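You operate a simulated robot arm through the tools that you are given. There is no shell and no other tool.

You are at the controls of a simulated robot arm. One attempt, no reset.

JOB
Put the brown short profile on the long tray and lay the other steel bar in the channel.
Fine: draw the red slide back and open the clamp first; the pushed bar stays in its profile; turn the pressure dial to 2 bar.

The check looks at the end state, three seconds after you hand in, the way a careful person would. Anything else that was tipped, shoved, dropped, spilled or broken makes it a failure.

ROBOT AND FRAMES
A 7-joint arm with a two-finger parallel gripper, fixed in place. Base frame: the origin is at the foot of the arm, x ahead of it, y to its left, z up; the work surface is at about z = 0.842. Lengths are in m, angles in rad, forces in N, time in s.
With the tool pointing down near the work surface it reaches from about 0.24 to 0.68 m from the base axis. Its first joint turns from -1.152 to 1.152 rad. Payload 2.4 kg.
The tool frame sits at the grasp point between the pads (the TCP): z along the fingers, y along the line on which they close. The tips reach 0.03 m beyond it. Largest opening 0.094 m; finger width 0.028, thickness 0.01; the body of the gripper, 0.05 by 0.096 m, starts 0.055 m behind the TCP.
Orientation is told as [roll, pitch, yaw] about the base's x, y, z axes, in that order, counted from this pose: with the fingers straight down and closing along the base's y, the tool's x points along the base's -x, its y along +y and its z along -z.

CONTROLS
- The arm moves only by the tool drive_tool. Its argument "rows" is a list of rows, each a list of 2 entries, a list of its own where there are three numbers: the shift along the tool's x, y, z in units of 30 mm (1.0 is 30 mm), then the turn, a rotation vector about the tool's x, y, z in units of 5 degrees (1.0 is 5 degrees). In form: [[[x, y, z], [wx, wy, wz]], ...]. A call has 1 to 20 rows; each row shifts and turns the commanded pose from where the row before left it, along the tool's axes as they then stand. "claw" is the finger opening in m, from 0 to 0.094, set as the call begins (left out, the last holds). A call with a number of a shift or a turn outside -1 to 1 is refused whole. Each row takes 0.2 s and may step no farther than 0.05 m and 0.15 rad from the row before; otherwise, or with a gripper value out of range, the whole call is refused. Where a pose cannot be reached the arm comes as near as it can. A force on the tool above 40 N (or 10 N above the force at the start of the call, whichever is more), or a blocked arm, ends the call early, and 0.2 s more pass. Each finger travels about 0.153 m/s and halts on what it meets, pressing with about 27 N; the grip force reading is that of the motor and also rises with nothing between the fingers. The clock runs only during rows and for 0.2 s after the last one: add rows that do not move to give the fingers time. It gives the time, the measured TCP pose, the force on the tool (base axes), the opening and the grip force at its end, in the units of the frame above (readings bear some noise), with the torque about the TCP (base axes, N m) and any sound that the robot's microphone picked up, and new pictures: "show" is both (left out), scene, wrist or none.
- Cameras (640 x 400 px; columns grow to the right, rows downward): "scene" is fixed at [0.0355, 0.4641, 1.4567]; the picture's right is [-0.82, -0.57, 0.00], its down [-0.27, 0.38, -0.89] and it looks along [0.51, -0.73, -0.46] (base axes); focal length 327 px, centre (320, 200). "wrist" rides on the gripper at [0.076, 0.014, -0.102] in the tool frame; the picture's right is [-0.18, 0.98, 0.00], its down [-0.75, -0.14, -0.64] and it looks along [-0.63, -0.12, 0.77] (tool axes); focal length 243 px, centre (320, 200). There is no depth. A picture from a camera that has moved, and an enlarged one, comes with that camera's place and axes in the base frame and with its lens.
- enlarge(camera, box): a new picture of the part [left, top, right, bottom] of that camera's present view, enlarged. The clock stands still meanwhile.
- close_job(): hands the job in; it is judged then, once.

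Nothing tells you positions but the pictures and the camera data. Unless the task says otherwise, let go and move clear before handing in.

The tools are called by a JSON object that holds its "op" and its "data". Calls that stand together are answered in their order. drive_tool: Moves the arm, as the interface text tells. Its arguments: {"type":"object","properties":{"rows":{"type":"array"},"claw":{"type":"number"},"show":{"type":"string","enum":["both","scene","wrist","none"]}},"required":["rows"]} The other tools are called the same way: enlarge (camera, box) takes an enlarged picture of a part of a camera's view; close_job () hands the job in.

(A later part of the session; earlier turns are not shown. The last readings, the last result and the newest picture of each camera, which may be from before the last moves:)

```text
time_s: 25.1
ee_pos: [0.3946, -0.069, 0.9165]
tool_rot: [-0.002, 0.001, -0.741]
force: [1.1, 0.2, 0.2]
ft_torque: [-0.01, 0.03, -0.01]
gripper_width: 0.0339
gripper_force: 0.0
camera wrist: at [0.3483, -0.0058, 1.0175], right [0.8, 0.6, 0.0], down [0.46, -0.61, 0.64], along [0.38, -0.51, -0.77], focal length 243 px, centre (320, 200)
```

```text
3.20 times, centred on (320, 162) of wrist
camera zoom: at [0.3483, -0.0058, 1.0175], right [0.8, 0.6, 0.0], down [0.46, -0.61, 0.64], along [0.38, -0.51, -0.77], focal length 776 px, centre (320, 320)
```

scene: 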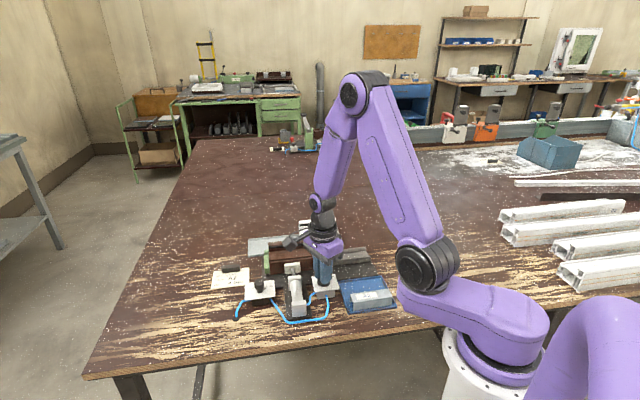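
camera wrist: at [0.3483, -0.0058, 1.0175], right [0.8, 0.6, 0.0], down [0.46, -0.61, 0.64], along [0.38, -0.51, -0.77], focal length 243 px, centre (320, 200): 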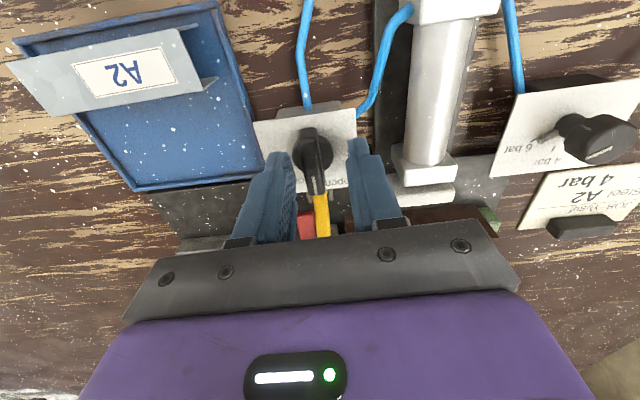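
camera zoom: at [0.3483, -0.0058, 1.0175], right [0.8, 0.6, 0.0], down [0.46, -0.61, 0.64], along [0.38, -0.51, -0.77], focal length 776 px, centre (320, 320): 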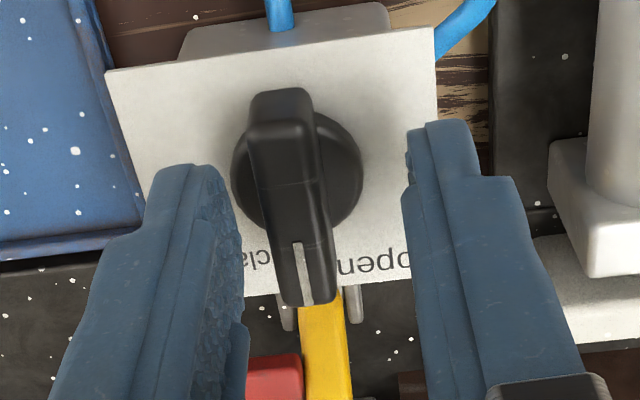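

The pointer now lies at the "open" tick. I'll lift clear and confirm, and look at the whole fixture.

{"op": "drive_tool", "data": {"rows": [[[0, 0, -0.7], [0, 0, 0]], [[0, 0, -1], [0, 0, 0]], [[0, 0, -1], [0, 0, 0]], [[0.5, 0, -0.7], [0, 0, 0]], [[0.5, 0, 0], [0, 0, 0]], [[0, 0, 0], [0, 0, 0]]], "claw": 0.06}}

{"op": "enlarge", "data": {"camera": "wrist", "box": [220, 80, 420, 205]}}

{"op": "enlarge", "data": {"camera": "wrist", "box": [80, 0, 280, 125]}}

{"op": "enlarge", "data": {"camera": "scene", "box": [200, 210, 408, 340]}}

```text
time_s: 26.5
ee_pos: [0.3723, -0.0481, 1.0195]
tool_rot: [-0.002, 0.004, -0.744]
force: [0.5, -0.1, -0.9]
ft_torque: [-0.04, -0.01, 0.01]
gripper_width: 0.06
gripper_force: 0.1
camera wrist: at [0.3267, 0.015, 1.1212], right [0.8, 0.6, 0.0], down [0.46, -0.61, 0.64], along [0.38, -0.51, -0.77], focal length 243 px, centre (320, 200)
```

scene: 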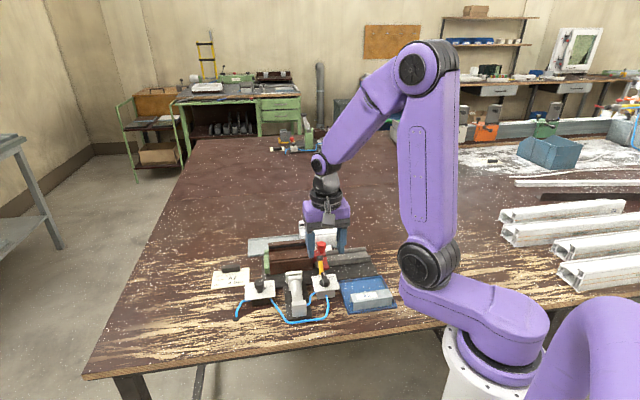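
wrist: 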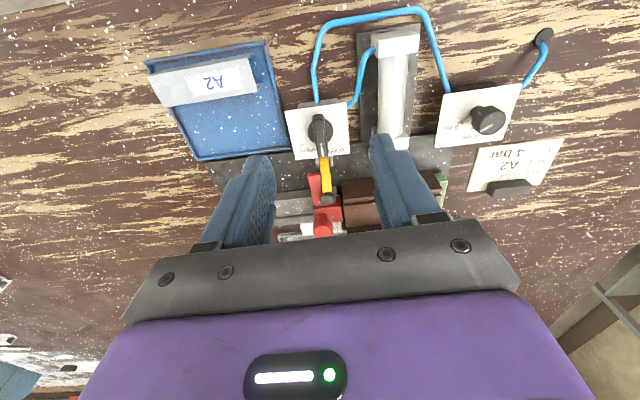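

```text
3.20 times, centred on (320, 142) of wrist
camera zoom: at [0.3267, 0.015, 1.1212], right [0.8, 0.6, 0.0], down [0.46, -0.61, 0.64], along [0.38, -0.51, -0.77], focal length 776 px, centre (320, 384)
```

zoom: 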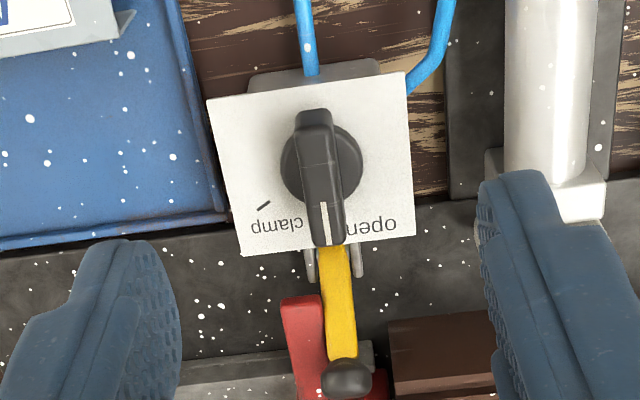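

```text
3.20 times, centred on (180, 62) of wrist
camera zoom: at [0.3267, 0.015, 1.1212], right [0.8, 0.6, 0.0], down [0.46, -0.61, 0.64], along [0.38, -0.51, -0.77], focal length 776 px, centre (768, 640)
```

zoom: 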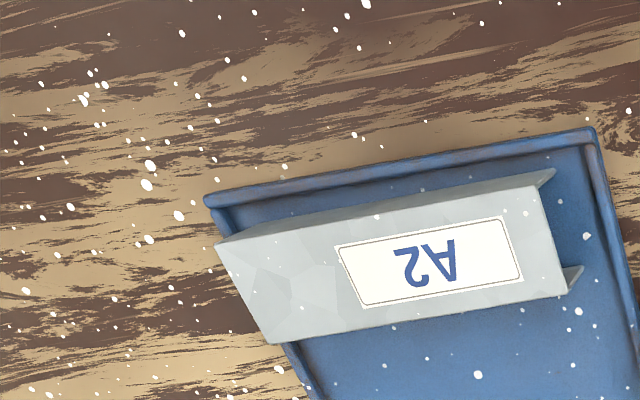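

```text
3.08 times, centred on (304, 275) of scene
camera zoom: at [0.0355, 0.4641, 1.4567], right [-0.82, -0.57, 0.0], down [-0.27, 0.38, -0.89], along [0.51, -0.73, -0.46], focal length 1007 px, centre (369, -31)
```

zoom: 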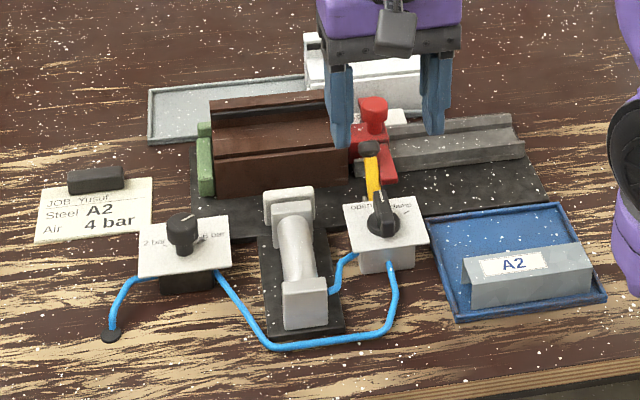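

The valve is confirmed at "open" and the pad is retracted. The bars are hollow steel reinforcement sections. Next I'll move above the red slide's knob for a precise look.

{"op": "drive_tool", "data": {"rows": [[[-0.96, -0.16, 0], [0, 0, 0.48]], [[-0.96, -0.16, 0], [0, 0, 0]], [[-0.96, -0.16, 0], [0, 0, 0]], [[-0.96, -0.16, 0.3], [0, 0, 0]], [[-0.96, -0.16, 0.5], [0, 0, 0]], [[0, 0, 0.6], [0, 0, 0]], [[0, 0, 0], [0, 0, 0]]], "claw": 0.05}}

{"op": "enlarge", "data": {"camera": "wrist", "box": [220, 100, 420, 225]}}

{"op": "enlarge", "data": {"camera": "scene", "box": [280, 220, 376, 280]}}

```text
time_s: 28.1
ee_pos: [0.4585, -0.165, 0.9746]
tool_rot: [-0.003, 0.003, -0.785]
force: [0.3, 0.6, -0.4]
ft_torque: [-0.02, 0.02, 0.01]
gripper_width: 0.0499
gripper_force: 0.1
camera wrist: at [0.4151, -0.1006, 1.0772], right [0.82, 0.57, 0.0], down [0.44, -0.63, 0.64], along [0.36, -0.53, -0.77], focal length 243 px, centre (320, 200)
```

scene: 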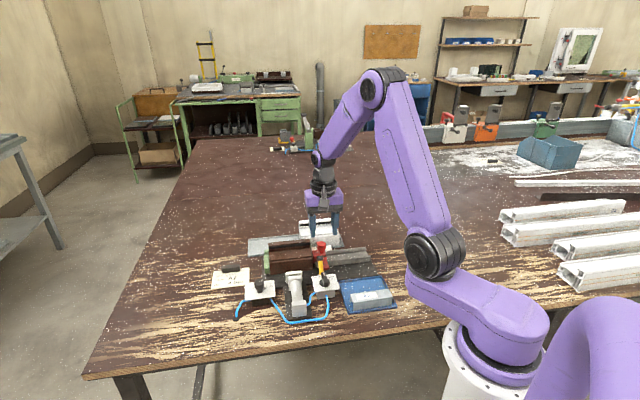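
wrist: 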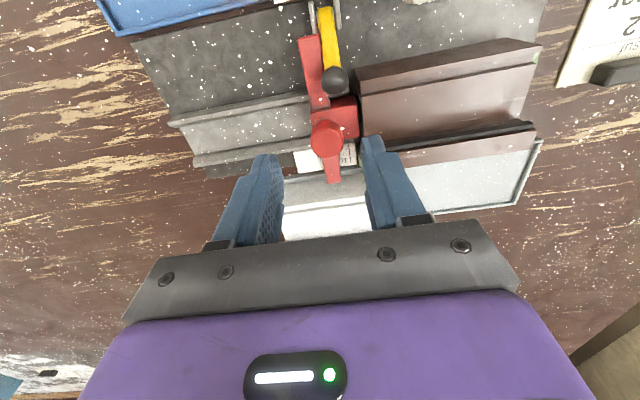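

```text
3.20 times, centred on (320, 162) of wrist
camera zoom: at [0.4151, -0.1006, 1.0772], right [0.82, 0.57, 0.0], down [0.44, -0.63, 0.64], along [0.36, -0.53, -0.77], focal length 776 px, centre (320, 320)
```

zoom: 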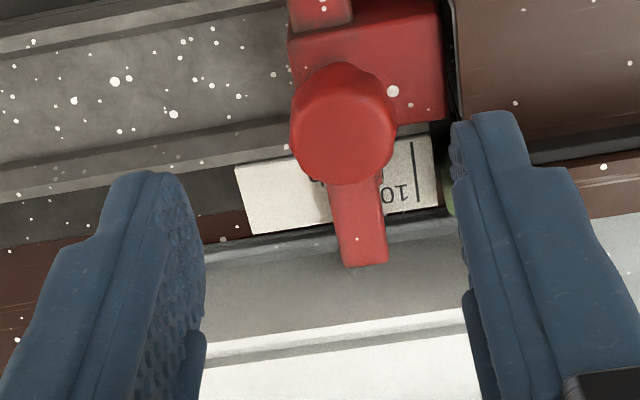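

```text
6.67 times, centred on (328, 250) of scene
camera zoom: at [0.0355, 0.4641, 1.4567], right [-0.82, -0.57, 0.0], down [-0.27, 0.38, -0.89], along [0.51, -0.73, -0.46], focal length 2183 px, centre (267, -133)
```

zoom: 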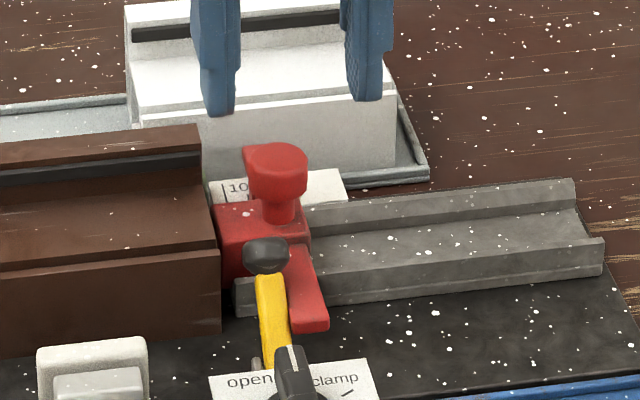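

The knob is at about (0.462, -0.160) with its head around z 0.90–0.916. The gap to the brown profile is too tight for a finger, so I'll turn the gripper to close across the channel instead.

{"op": "drive_tool", "data": {"rows": [[[0, 0.22, 0], [0, 0, -1]], [[0, 0, 0], [0, 0, -1]], [[0, 0, 0], [0, 0, -1]], [[0, 0, 0], [0, 0, -1]], [[0, 0, 0], [0, 0, -1]], [[0, 0, 0], [0, 0, -1]], [[0, 0, 0], [0, 0, -1]], [[0, 0, 0], [0, 0, -1]], [[0, 0, 0], [0, 0, -1]], [[0, 0, 0], [0, 0, -1]], [[0, 0, 0], [0, 0, -1]], [[0, 0, 0], [0, 0, -1]], [[0, 0, 0], [0, 0, -1]], [[0, 0, 0], [0, 0, -1]], [[0, 0, 0], [0, 0, -1]], [[0, 0, 0], [0, 0, -1]], [[0, 0, 0], [0, 0, -1]], [[0, 0, 0], [0, 0, -1]], [[0, 0, 0], [0, 0, 0]]]}}

{"op": "enlarge", "data": {"camera": "wrist", "box": [220, 100, 420, 225]}}

{"op": "enlarge", "data": {"camera": "wrist", "box": [140, 0, 460, 200]}}

```text
time_s: 32.1
ee_pos: [0.4611, -0.1611, 0.9763]
tool_rot: [0.005, 0.002, 0.787]
force: [1.0, 0.1, -0.2]
ft_torque: [-0.01, 0.03, -0.03]
gripper_width: 0.05
gripper_force: 0.1
camera wrist: at [0.3985, -0.2048, 1.0778], right [-0.57, 0.82, 0.0], down [0.63, 0.43, 0.64], along [0.53, 0.36, -0.77], focal length 243 px, centre (320, 200)
```

scene: 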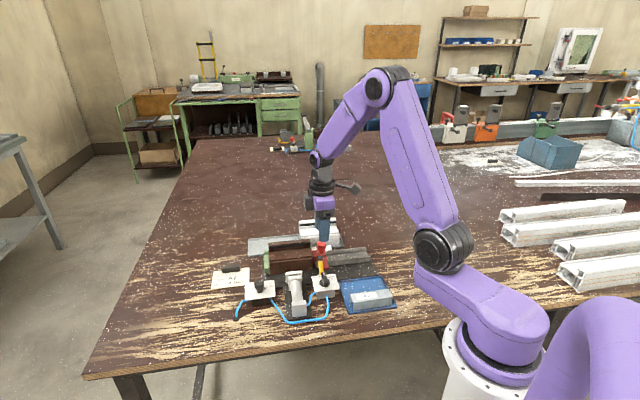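
wrist: 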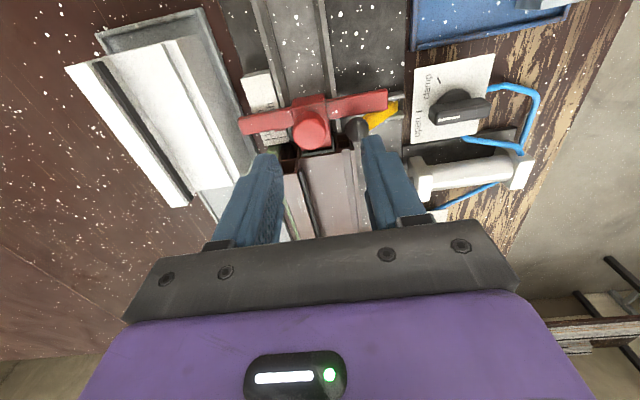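

```text
3.20 times, centred on (320, 162) of wrist
camera zoom: at [0.3985, -0.2048, 1.0778], right [-0.57, 0.82, 0.0], down [0.63, 0.43, 0.64], along [0.53, 0.36, -0.77], focal length 776 px, centre (320, 320)
```

zoom: 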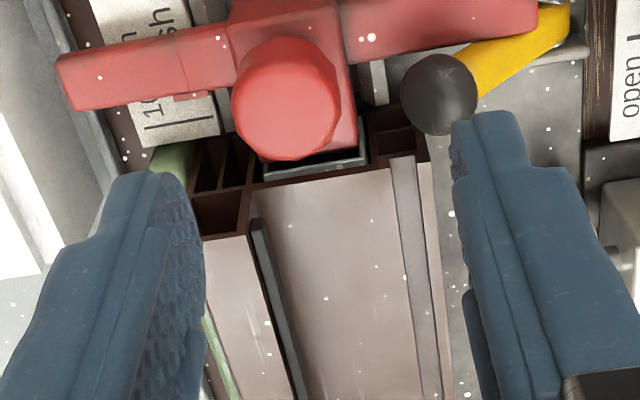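

```text
2.00 times, centred on (300, 100) of wrist
camera zoom: at [0.3985, -0.2048, 1.0778], right [-0.57, 0.82, 0.0], down [0.63, 0.43, 0.64], along [0.53, 0.36, -0.77], focal length 485 px, centre (360, 400)
```

zoom: 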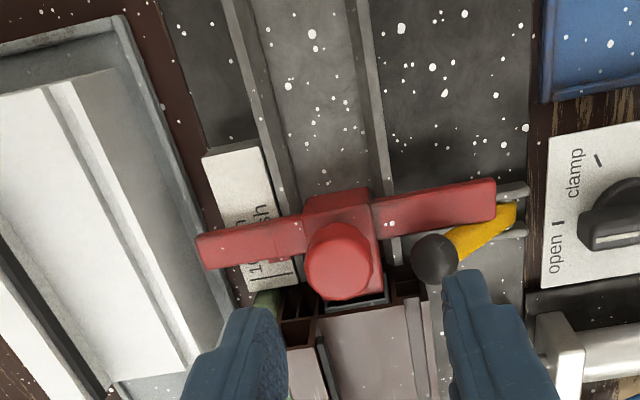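

Now I can see the steel bar inside the brown profile. Triangulating, the knob top is at about (0.467, -0.167, 0.898), and the lever's black ball is at (0.450, -0.132, 0.885). I'll turn 20° more so the front finger clears the ball, then descend around the knob.

{"op": "drive_tool", "data": {"rows": [[[0.07, -0.27, 0], [0, 0, -1]], [[0, 0, 0], [0, 0, -1]], [[0, 0, 0], [0, 0, -1]], [[0, 0, 0], [0, 0, -1]], [[0, 0, 0.5], [0, 0, 0]], [[0, 0, 0.5], [0, 0, 0]], [[0, 0, 0], [0, 0, 0]]], "claw": 0.034}}

{"op": "enlarge", "data": {"camera": "wrist", "box": [220, 100, 420, 225]}}

{"op": "enlarge", "data": {"camera": "scene", "box": [280, 220, 376, 280]}}

```text
time_s: 33.7
ee_pos: [0.4641, -0.1697, 0.9442]
tool_rot: [0.004, -0.001, 1.134]
force: [0.6, 0.3, 0.0]
ft_torque: [0.03, 0.03, 0.0]
gripper_width: 0.0339
gripper_force: 0.0
camera wrist: at [0.4195, -0.233, 1.0461], right [-0.81, 0.58, 0.0], down [0.45, 0.62, 0.64], along [0.37, 0.52, -0.77], focal length 243 px, centre (320, 200)
```

scene: 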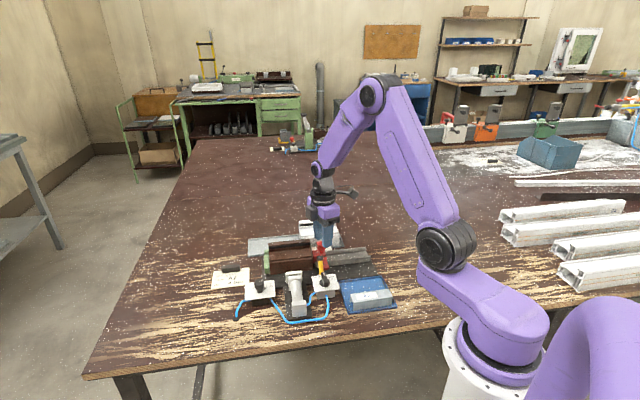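
wrist: 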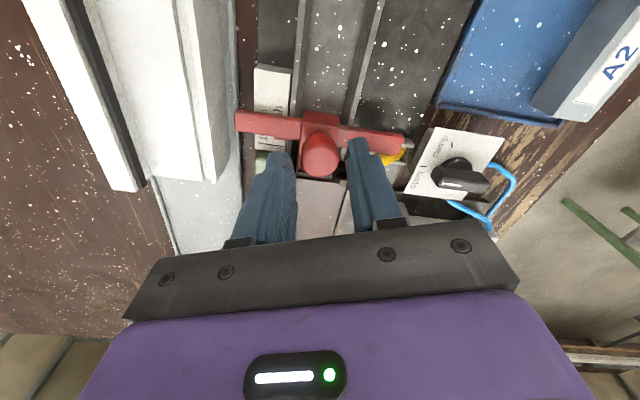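

```text
3.20 times, centred on (320, 162) of wrist
camera zoom: at [0.4195, -0.233, 1.0461], right [-0.81, 0.58, 0.0], down [0.45, 0.62, 0.64], along [0.37, 0.52, -0.77], focal length 776 px, centre (320, 320)
```

zoom: 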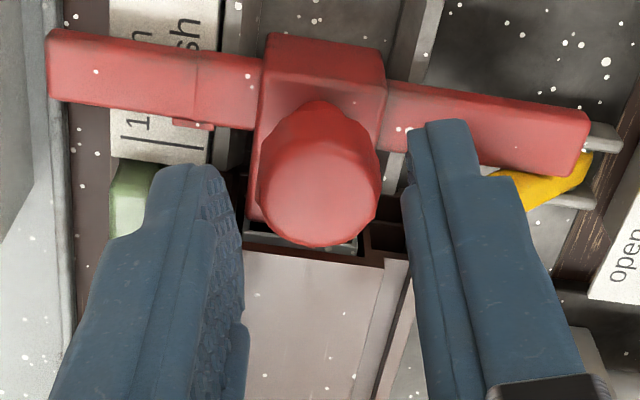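

```text
6.67 times, centred on (328, 250) of scene
camera zoom: at [0.0355, 0.4641, 1.4567], right [-0.82, -0.57, 0.0], down [-0.27, 0.38, -0.89], along [0.51, -0.73, -0.46], focal length 2183 px, centre (267, -133)
```

zoom: 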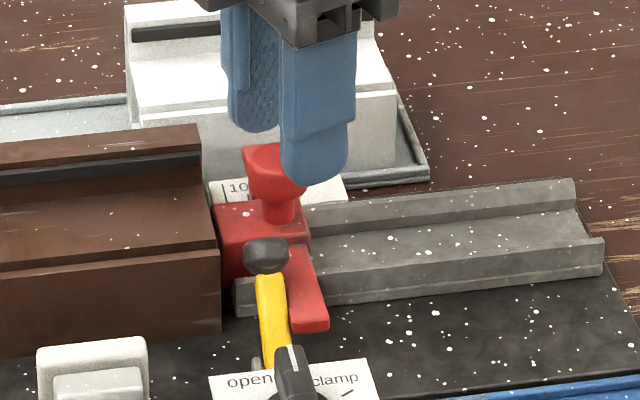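

{"op": "drive_tool", "data": {"rows": [[[0, 0, 0.3], [0, 0, 0]], [[0, 0, 0.3], [0, 0, 0]], [[0, 0, 0.24], [0, 0, 0]], [[0, 0, 0], [0, 0, 0]]]}}

{"op": "enlarge", "data": {"camera": "wrist", "box": [220, 100, 420, 225]}}

{"op": "enlarge", "data": {"camera": "scene", "box": [280, 220, 376, 280]}}

```text
time_s: 34.7
ee_pos: [0.4634, -0.1694, 0.9198]
tool_rot: [0.005, 0.0, 1.135]
force: [0.5, 0.4, 0.0]
ft_torque: [0.0, 0.01, -0.02]
gripper_width: 0.0338
gripper_force: 0.1
camera wrist: at [0.4194, -0.2314, 1.0218], right [-0.81, 0.58, 0.0], down [0.45, 0.62, 0.64], along [0.37, 0.52, -0.77], focal length 243 px, centre (320, 200)
```

scene: 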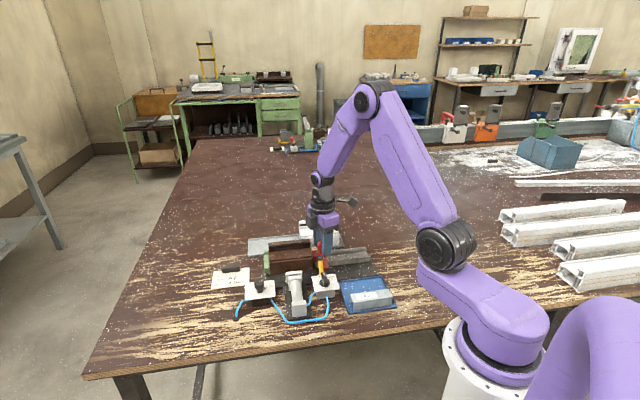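
wrist: 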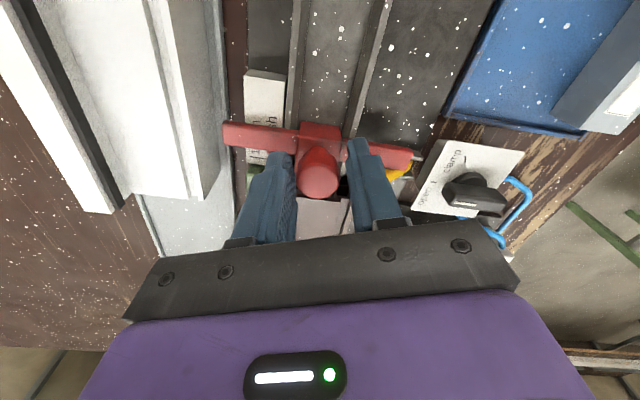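

```text
3.20 times, centred on (320, 162) of wrist
camera zoom: at [0.4194, -0.2314, 1.0218], right [-0.81, 0.58, 0.0], down [0.45, 0.62, 0.64], along [0.37, 0.52, -0.77], focal length 776 px, centre (320, 320)
```

zoom: 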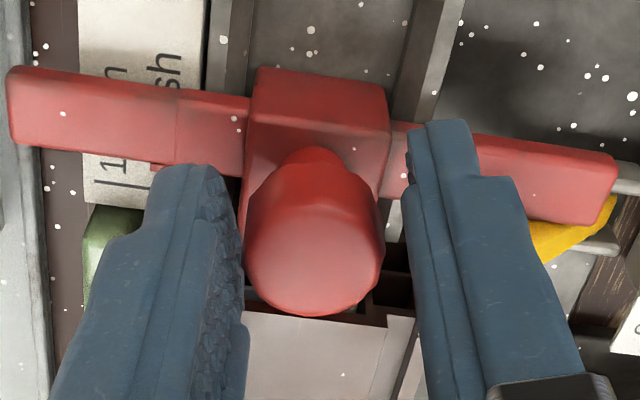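

```text
6.67 times, centred on (328, 250) of scene
camera zoom: at [0.0355, 0.4641, 1.4567], right [-0.82, -0.57, 0.0], down [-0.27, 0.38, -0.89], along [0.51, -0.73, -0.46], focal length 2183 px, centre (267, -133)
```

zoom: 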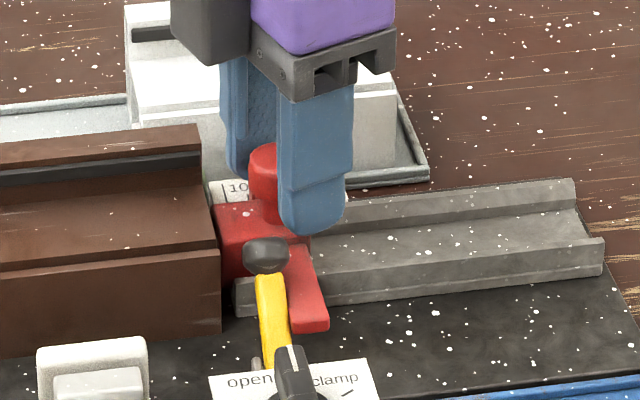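

The fingers straddle the red knob and clear the lever ball. I'll close and pull back a little along the channel to test for resistance.

{"op": "drive_tool", "data": {"rows": [[[0, 0, 0], [0, 0, 0]], [[0, 0, 0], [0, 0, 0]], [[0, 0, 0], [0, 0, 0]], [[0.1, 0.037, 0], [0, 0, 0]], [[0.1, 0.037, 0], [0, 0, 0]], [[0.1, 0.037, 0], [0, 0, 0]], [[0, 0, 0], [0, 0, 0]]], "claw": 0.018}}

{"op": "enlarge", "data": {"camera": "scene", "box": [280, 220, 376, 280]}}

{"op": "enlarge", "data": {"camera": "wrist", "box": [220, 100, 420, 225]}}

```text
time_s: 36.3
ee_pos: [0.4592, -0.1762, 0.9211]
tool_rot: [0.004, 0.0, 1.133]
force: [7.3, -6.7, -1.9]
ft_torque: [-0.1, -0.2, 0.05]
gripper_width: 0.0252
gripper_force: 45.0
camera wrist: at [0.4145, -0.2384, 1.022], right [-0.81, 0.58, 0.0], down [0.45, 0.62, 0.64], along [0.37, 0.52, -0.77], focal length 243 px, centre (320, 200)
```

scene: 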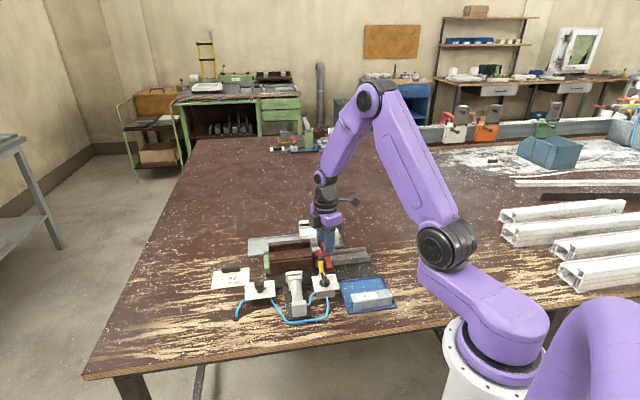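
wrist: 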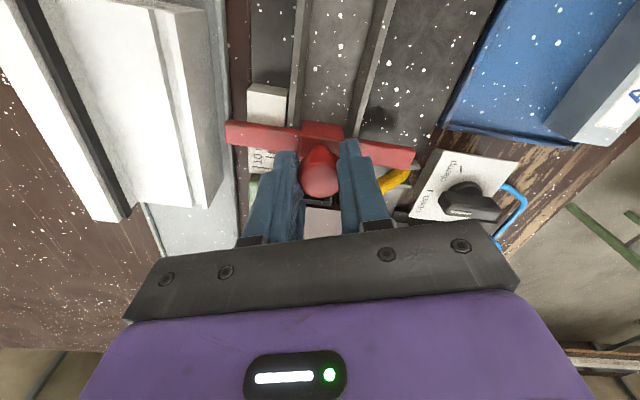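

```text
6.67 times, centred on (328, 250) of scene
camera zoom: at [0.0358, 0.4639, 1.4568], right [-0.82, -0.57, 0.0], down [-0.27, 0.38, -0.89], along [0.51, -0.73, -0.47], focal length 2183 px, centre (267, -133)
```

zoom: 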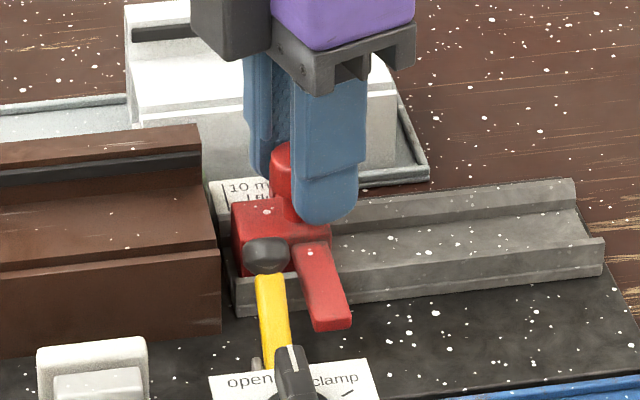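

```text
3.20 times, centred on (320, 162) of wrist
camera zoom: at [0.4145, -0.2384, 1.022], right [-0.81, 0.58, 0.0], down [0.45, 0.62, 0.64], along [0.37, 0.52, -0.77], focal length 776 px, centre (320, 320)
```

zoom: 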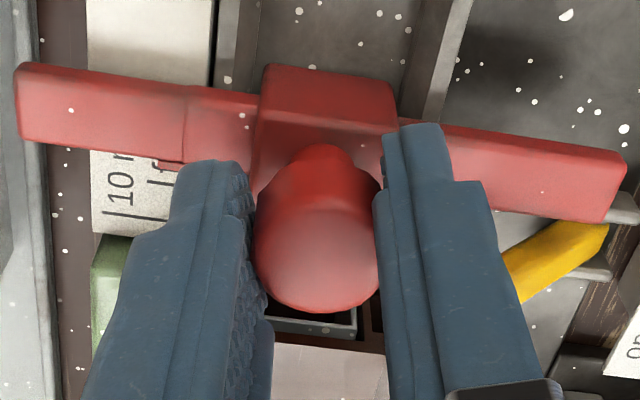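

The slide moves back freely with the bar and profile staying put. I'll continue drawing it back along the channel.

{"op": "drive_tool", "data": {"rows": [[[0.627, 0.228, 0], [0, 0, 0]], [[0.627, 0.228, 0], [0, 0, 0]], [[0.627, 0.228, 0], [0, 0, 0]], [[0.627, 0.228, 0], [0, 0, 0]], [[0, 0, 0], [0, 0, 0]]]}}

{"op": "enlarge", "data": {"camera": "scene", "box": [270, 215, 430, 315]}}

{"op": "enlarge", "data": {"camera": "wrist", "box": [200, 0, 520, 200]}}

```text
time_s: 37.5
ee_pos: [0.4022, -0.2323, 0.9211]
tool_rot: [0.003, 0.0, 1.134]
force: [8.6, -7.2, 14.6]
ft_torque: [0.0, -0.27, 0.0]
gripper_width: 0.0253
gripper_force: 44.8
camera wrist: at [0.3577, -0.2947, 1.022], right [-0.81, 0.58, 0.0], down [0.45, 0.62, 0.64], along [0.37, 0.52, -0.77], focal length 243 px, centre (320, 200)
```

scene: 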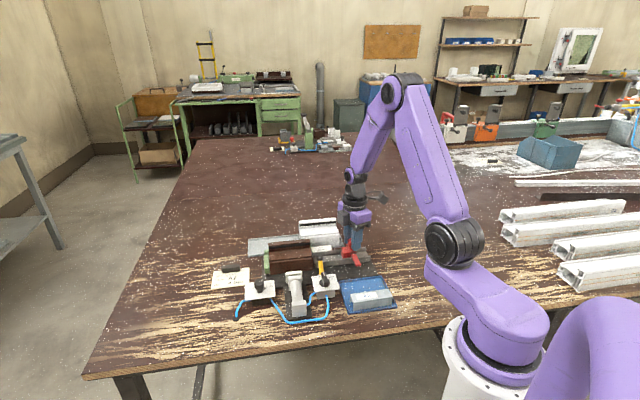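
wrist: 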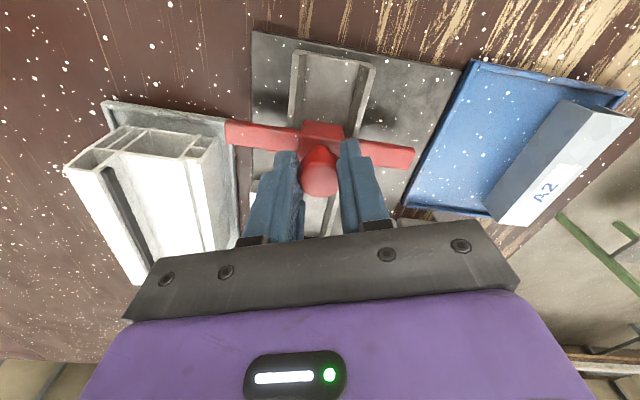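

```text
4.00 times, centred on (350, 265) of scene
camera zoom: at [0.0355, 0.464, 1.4567], right [-0.82, -0.57, 0.0], down [-0.27, 0.38, -0.89], along [0.51, -0.73, -0.46], focal length 1310 px, centre (200, -60)
```

zoom: 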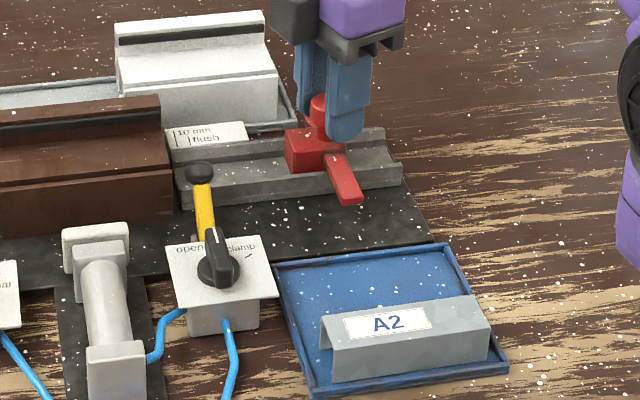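

```text
2.00 times, centred on (360, 100) of wrist
camera zoom: at [0.3577, -0.2947, 1.022], right [-0.81, 0.58, 0.0], down [0.45, 0.62, 0.64], along [0.37, 0.52, -0.77], focal length 485 px, centre (240, 400)
```

zoom: 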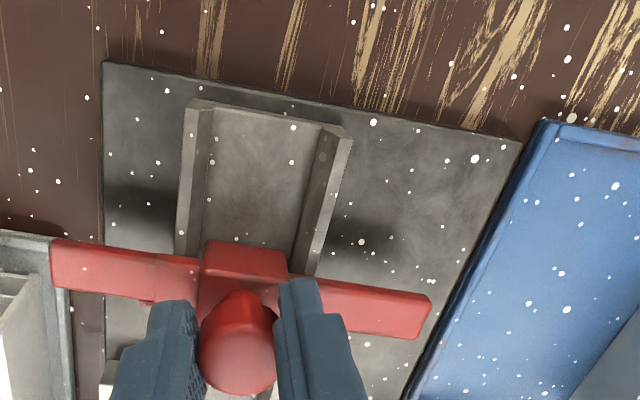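

The slide has moved about 80 mm, leaving about 33 mm of channel behind it. The A2 bar is roughly 100 mm long, so I'll pull back another 26 mm to make room, then release.

{"op": "drive_tool", "data": {"rows": [[[0.41, 0.148, 0], [0, 0, 0]], [[0.41, 0.148, 0], [0, 0, 0]], [[0, 0, 0], [0, 0, 0]]], "show": "none"}}

{"op": "drive_tool", "data": {"rows": [[[0, 0, 0], [0, 0, 0]], [[0, 0, 0], [0, 0, 0]], [[0, 0, -0.6], [0, 0, 0]], [[0, 0, -1], [0, 0, 0]], [[0, 0, -1], [0, 0, 0]], [[0, 0, -1], [0, 0, 0]], [[0, 0, 0], [0, 0, 0]]], "claw": 0.04}}

{"op": "enlarge", "data": {"camera": "scene", "box": [240, 215, 400, 315]}}

{"op": "enlarge", "data": {"camera": "wrist", "box": [200, 50, 440, 200]}}

```text
time_s: 38.3
ee_pos: [0.3822, -0.2517, 0.9205]
tool_rot: [0.002, 0.004, 1.134]
force: [10.5, -12.9, -1.2]
ft_torque: [-0.31, -0.15, 0.01]
gripper_width: 0.0248
gripper_force: 44.8
```

```text
time_s: 39.9
ee_pos: [0.385, -0.2505, 1.029]
tool_rot: [0.007, 0.0, 1.134]
force: [-0.2, -0.5, 0.0]
ft_torque: [0.0, -0.05, 0.01]
gripper_width: 0.0399
gripper_force: 0.0
camera wrist: at [0.3408, -0.3138, 1.1299], right [-0.81, 0.58, 0.0], down [0.45, 0.62, 0.64], along [0.37, 0.52, -0.77], focal length 243 px, centre (320, 200)
```

scene: 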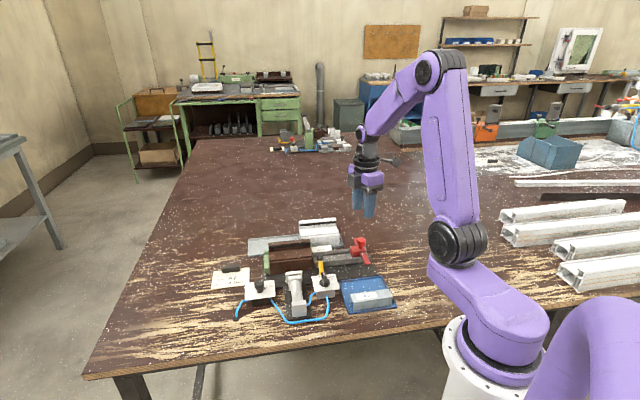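
wrist: 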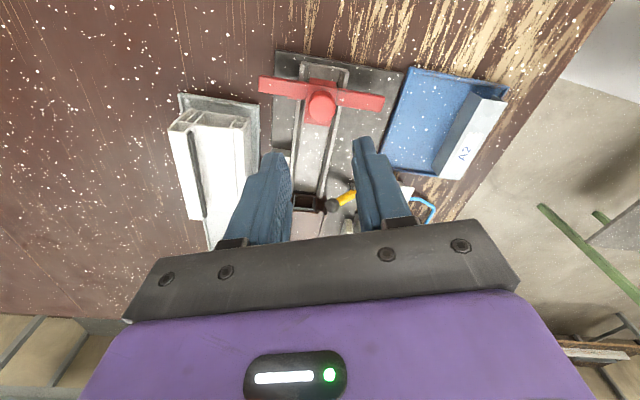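

```text
4.00 times, centred on (320, 265) of scene
camera zoom: at [0.0355, 0.4641, 1.4567], right [-0.82, -0.57, 0.0], down [-0.27, 0.38, -0.89], along [0.51, -0.73, -0.46], focal length 1310 px, centre (320, -60)
```

zoom: 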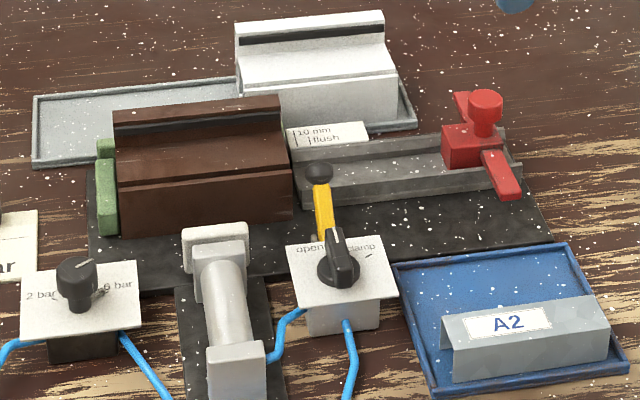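

```text
2.67 times, centred on (320, 125) of wrist
camera zoom: at [0.3408, -0.3138, 1.1299], right [-0.81, 0.58, 0.0], down [0.45, 0.62, 0.64], along [0.37, 0.52, -0.77], focal length 647 px, centre (320, 400)
```

zoom: 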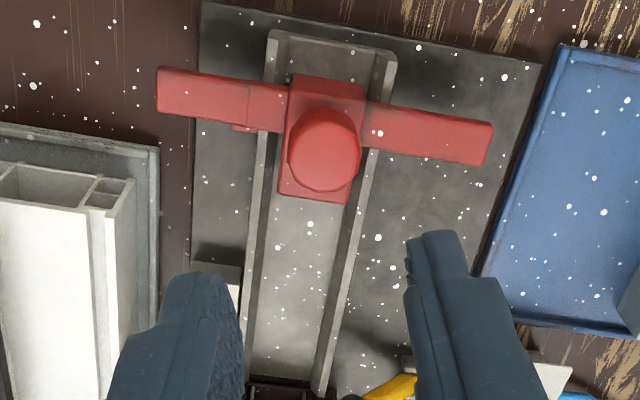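

The slide is back and the bar stayed inside the brown profile. Next I'll look at the brown profile from directly above to plan the grasp.

{"op": "drive_tool", "data": {"rows": [[[-0.92, -0.28, 0], [0, 0, 0]], [[-0.92, -0.28, 0], [0, 0, 0]], [[-0.92, -0.28, 0], [0, 0, 0]], [[-0.92, -0.28, 0], [0, 0, 0]], [[-0.92, -0.28, 0], [0, 0, 0]], [[-0.92, -0.28, 0], [0, 0, 0]], [[-0.92, -0.28, 0], [0, 0, 0]], [[0, 0, 0], [0, 0, 1]], [[0, 0, 0], [0, 0, 1]], [[0, 0, 0], [0, 0, 1]], [[0, 0, 0], [0, 0, 1]], [[0, 0, 0], [0, 0, 0]]], "claw": 0.094}}

{"op": "enlarge", "data": {"camera": "wrist", "box": [200, 50, 440, 200]}}

{"op": "enlarge", "data": {"camera": "scene", "box": [230, 220, 350, 295]}}

```text
time_s: 42.5
ee_pos: [0.5196, -0.1013, 1.0276]
tool_rot: [0.004, 0.002, 0.786]
force: [0.1, -0.1, 0.4]
ft_torque: [0.04, 0.01, -0.02]
gripper_width: 0.0939
gripper_force: 0.0
camera wrist: at [0.4559, -0.1445, 1.13], right [-0.56, 0.83, 0.0], down [0.64, 0.43, 0.64], along [0.53, 0.36, -0.77], focal length 243 px, centre (320, 200)
```

scene: 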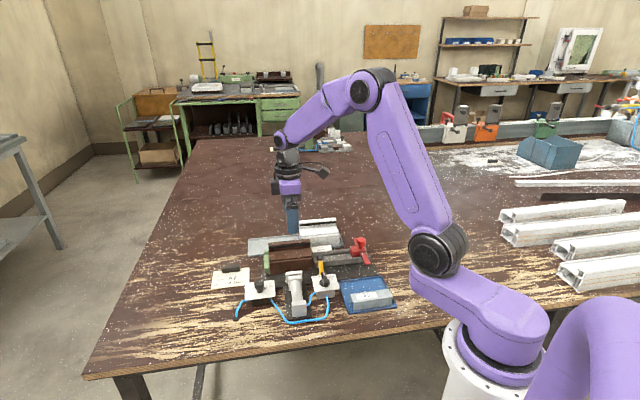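
wrist: 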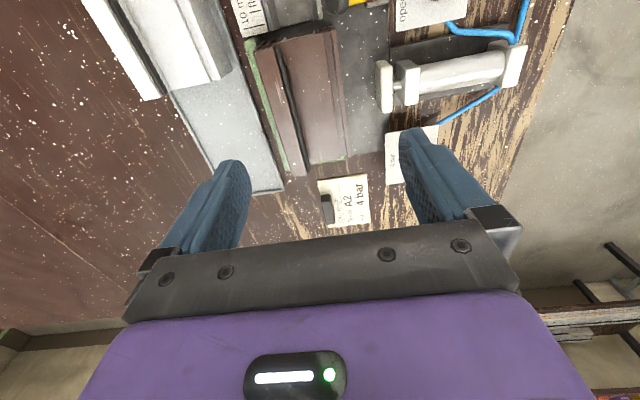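

```text
2.67 times, centred on (320, 125) of wrist
camera zoom: at [0.4559, -0.1445, 1.13], right [-0.56, 0.83, 0.0], down [0.64, 0.43, 0.64], along [0.53, 0.36, -0.77], focal length 647 px, centre (320, 400)
```

zoom: 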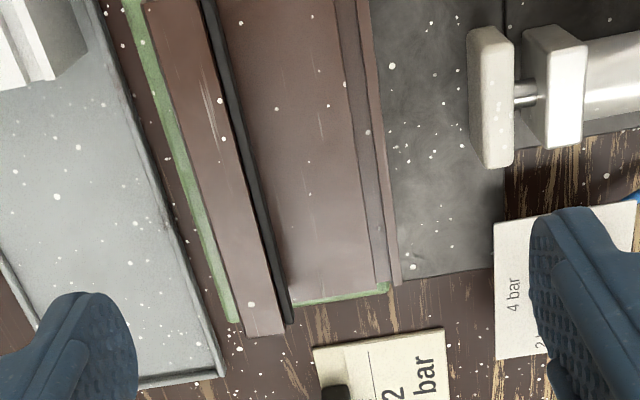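

```text
5.33 times, centred on (290, 258) of scene
camera zoom: at [0.0355, 0.4641, 1.4567], right [-0.82, -0.57, 0.0], down [-0.27, 0.38, -0.89], along [0.51, -0.73, -0.46], focal length 1746 px, centre (480, -107)
```

zoom: 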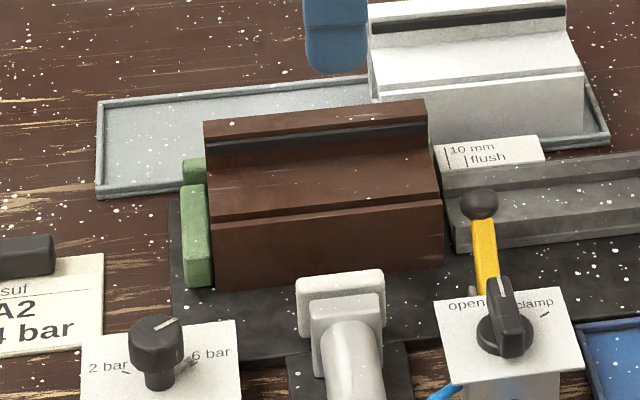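

The brown profile spans u≈0.242–0.362 along the rail and is about 60 mm wide. It has a raised rear fin (about 13 mm thick, top near z 0.908) which is a good grasp feature. I'll move over the fin with a narrower opening.

{"op": "drive_tool", "data": {"rows": [[[-0.1, -0.6, 0.4], [0, 0, 0]], [[-0.1, -0.57, 0.6], [0, 0, 0]], [[0, 0, 0.6], [0, 0, 0]], [[0, 0, 0.6], [0, 0, 0]], [[0, 0, 0], [0, 0, 0]]], "claw": 0.04}}

{"op": "enlarge", "data": {"camera": "wrist", "box": [200, 90, 440, 240]}}

{"op": "enlarge", "data": {"camera": "scene", "box": [230, 210, 350, 285]}}

```text
time_s: 43.7
ee_pos: [0.5487, -0.1204, 0.9604]
tool_rot: [0.005, 0.002, 0.786]
force: [0.4, 0.3, 0.4]
ft_torque: [-0.02, 0.01, -0.03]
gripper_width: 0.0401
gripper_force: 0.1
camera wrist: at [0.4858, -0.163, 1.0629], right [-0.57, 0.82, 0.0], down [0.64, 0.43, 0.64], along [0.53, 0.36, -0.77], focal length 243 px, centre (320, 200)
```

scene: 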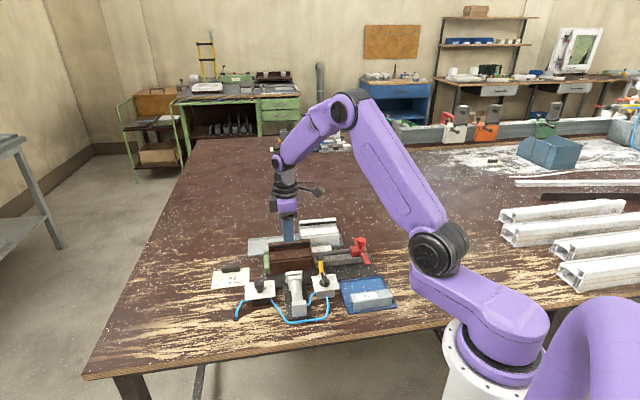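
wrist: 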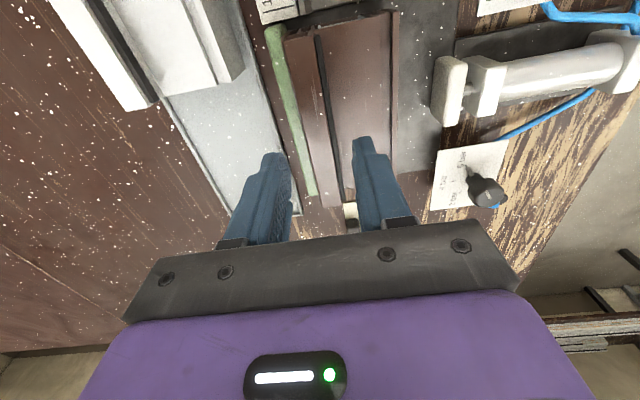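

```text
2.67 times, centred on (320, 165) of wrist
camera zoom: at [0.4858, -0.163, 1.0629], right [-0.57, 0.82, 0.0], down [0.64, 0.43, 0.64], along [0.53, 0.36, -0.77], focal length 647 px, centre (320, 293)
```

zoom: 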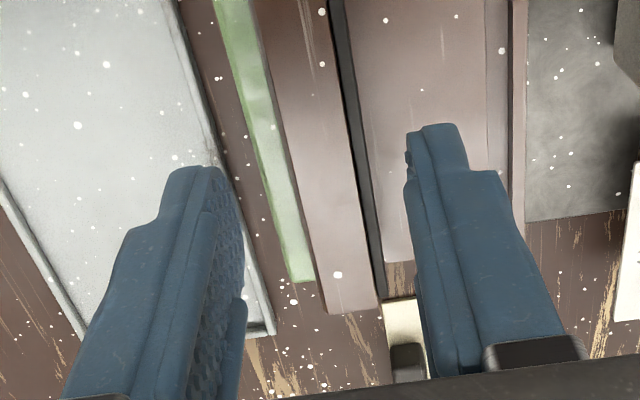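

```text
5.33 times, centred on (290, 248) of scene
camera zoom: at [0.0355, 0.4641, 1.4567], right [-0.82, -0.57, 0.0], down [-0.27, 0.38, -0.89], along [0.51, -0.73, -0.46], focal length 1746 px, centre (480, -53)
```

zoom: 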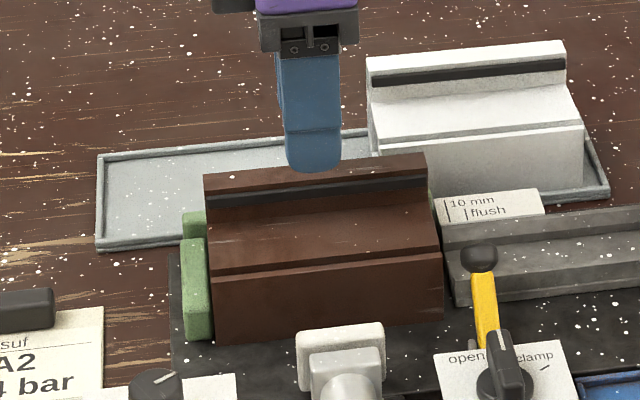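

The fingers are centred on the fin, and the green fence behind it is lower than the fin. I'll descend to fingertip height of about 0.885.

{"op": "drive_tool", "data": {"rows": [[[0, 0, 0.5], [0, 0, 0]], [[0, 0, 0.5], [0, 0, 0]], [[0, 0, 0.3], [0, 0, 0]], [[0, 0, 0.2], [0, 0, 0]], [[0, 0, 0], [0, 0, 0]]]}}

{"op": "enlarge", "data": {"camera": "wrist", "box": [200, 90, 440, 240]}}

{"op": "enlarge", "data": {"camera": "scene", "box": [230, 210, 350, 285]}}

```text
time_s: 44.9
ee_pos: [0.549, -0.122, 0.9202]
tool_rot: [0.0, 0.0, 0.785]
force: [-4.2, 1.7, 10.1]
ft_torque: [0.2, 0.32, 0.07]
gripper_width: 0.0425
gripper_force: 2.1
stopped in row 5: the force on the tool passed its limit at 42 N (the readings are from after the stop); the commanded pose is now the measured one
camera wrist: at [0.4856, -0.1657, 1.0215], right [-0.57, 0.82, 0.0], down [0.63, 0.43, 0.64], along [0.53, 0.36, -0.77], focal length 243 px, centre (320, 200)
```

scene: 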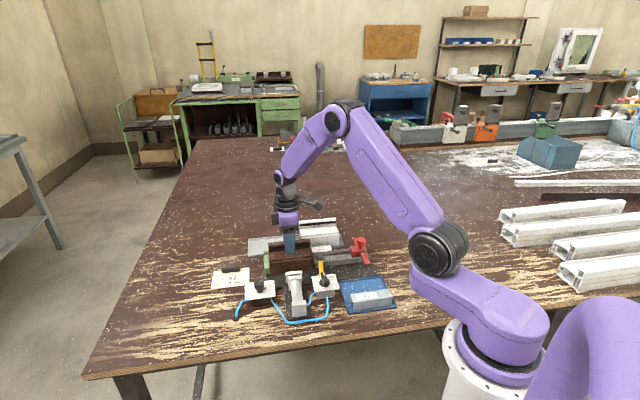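
wrist: 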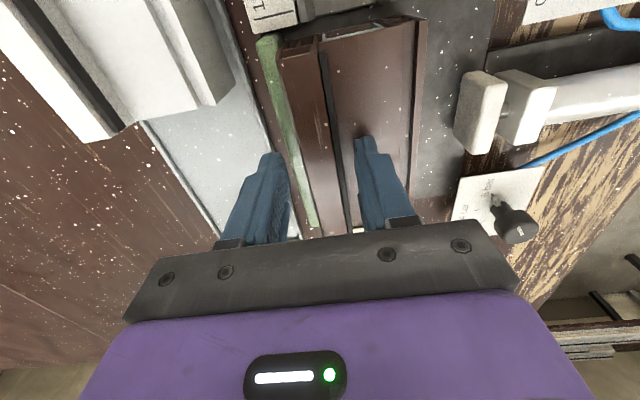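

```text
2.67 times, centred on (320, 165) of wrist
camera zoom: at [0.4856, -0.1657, 1.0215], right [-0.57, 0.82, 0.0], down [0.63, 0.43, 0.64], along [0.53, 0.36, -0.77], focal length 647 px, centre (320, 293)
```

zoom: 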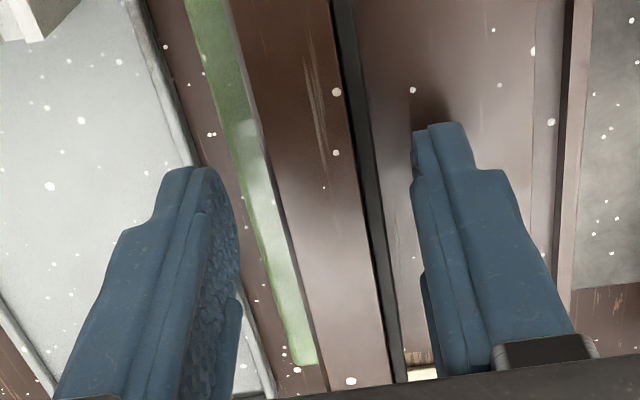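

```text
5.33 times, centred on (290, 248) of scene
camera zoom: at [0.0352, 0.4642, 1.4567], right [-0.82, -0.57, 0.0], down [-0.27, 0.38, -0.89], along [0.51, -0.73, -0.46], focal length 1746 px, centre (480, -53)
```

zoom: 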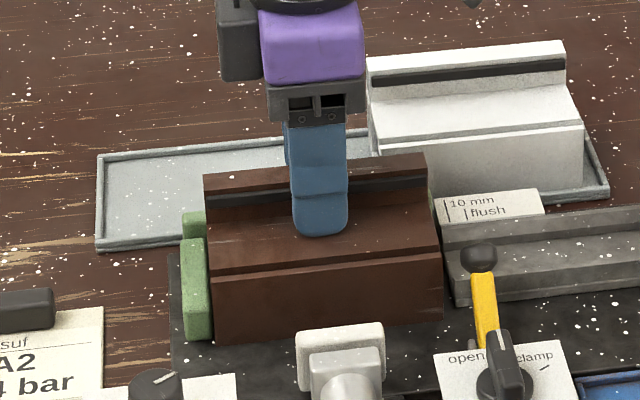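

The front fingertip touched the main top face at z≈0.889. I'll rise 3 mm and close on the fin.

{"op": "drive_tool", "data": {"rows": [[[0, 0, -0.1], [0, 0, 0]], [[0, 0, 0], [0, 0, 0]]], "show": "none"}}

{"op": "drive_tool", "data": {"rows": [[[0, 0, 0], [0, 0, 0]], [[0, 0, 0], [0, 0, 0]], [[0, 0, 0], [0, 0, 0]]], "claw": 0.0}}

{"op": "enlarge", "data": {"camera": "wrist", "box": [200, 90, 440, 240]}}

{"op": "enlarge", "data": {"camera": "scene", "box": [230, 210, 350, 285]}}

```text
time_s: 45.5
ee_pos: [0.5505, -0.123, 0.9219]
tool_rot: [0.001, -0.001, 0.786]
force: [0.5, 0.2, -0.7]
ft_torque: [0.0, -0.02, -0.02]
gripper_width: 0.0401
gripper_force: 0.0
```

```text
time_s: 46.3
ee_pos: [0.5493, -0.1231, 0.9229]
tool_rot: [-0.001, -0.001, 0.784]
force: [-1.3, 2.3, 0.3]
ft_torque: [0.05, 0.01, -0.02]
gripper_width: 0.0194
gripper_force: 27.3
camera wrist: at [0.4861, -0.1655, 1.0238], right [-0.57, 0.82, 0.0], down [0.63, 0.43, 0.64], along [0.53, 0.36, -0.77], focal length 243 px, centre (320, 200)
```

scene: 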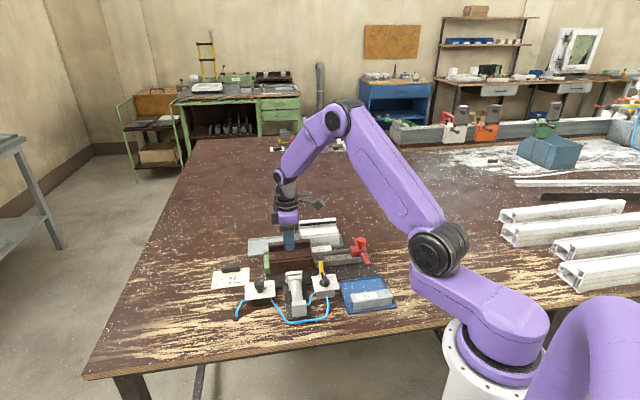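
wrist: 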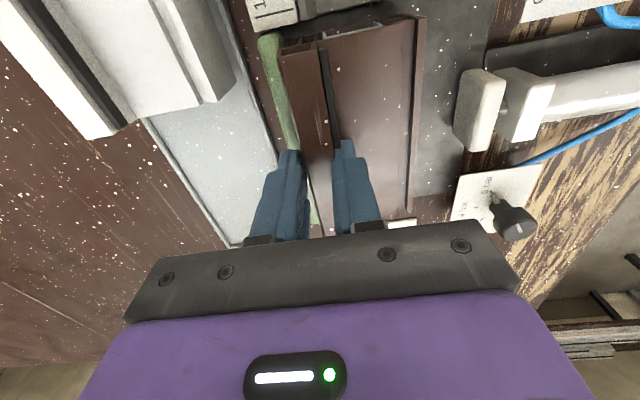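

```text
2.67 times, centred on (320, 165) of wrist
camera zoom: at [0.4861, -0.1655, 1.0238], right [-0.57, 0.82, 0.0], down [0.63, 0.43, 0.64], along [0.53, 0.36, -0.77], focal length 647 px, centre (320, 293)
```

zoom: 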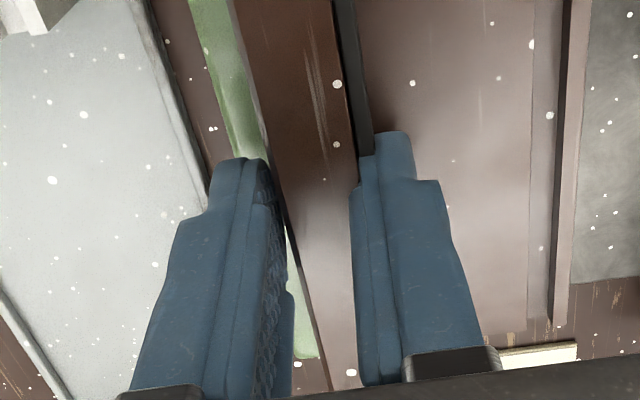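

```text
5.33 times, centred on (290, 248) of scene
camera zoom: at [0.0355, 0.4642, 1.4567], right [-0.82, -0.57, 0.0], down [-0.27, 0.38, -0.89], along [0.51, -0.73, -0.46], focal length 1746 px, centre (480, -53)
```

zoom: 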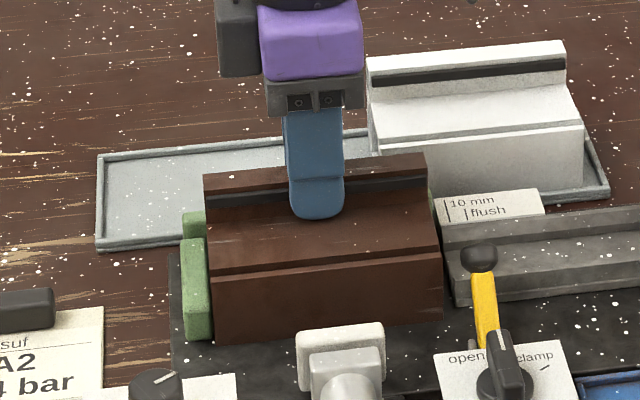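

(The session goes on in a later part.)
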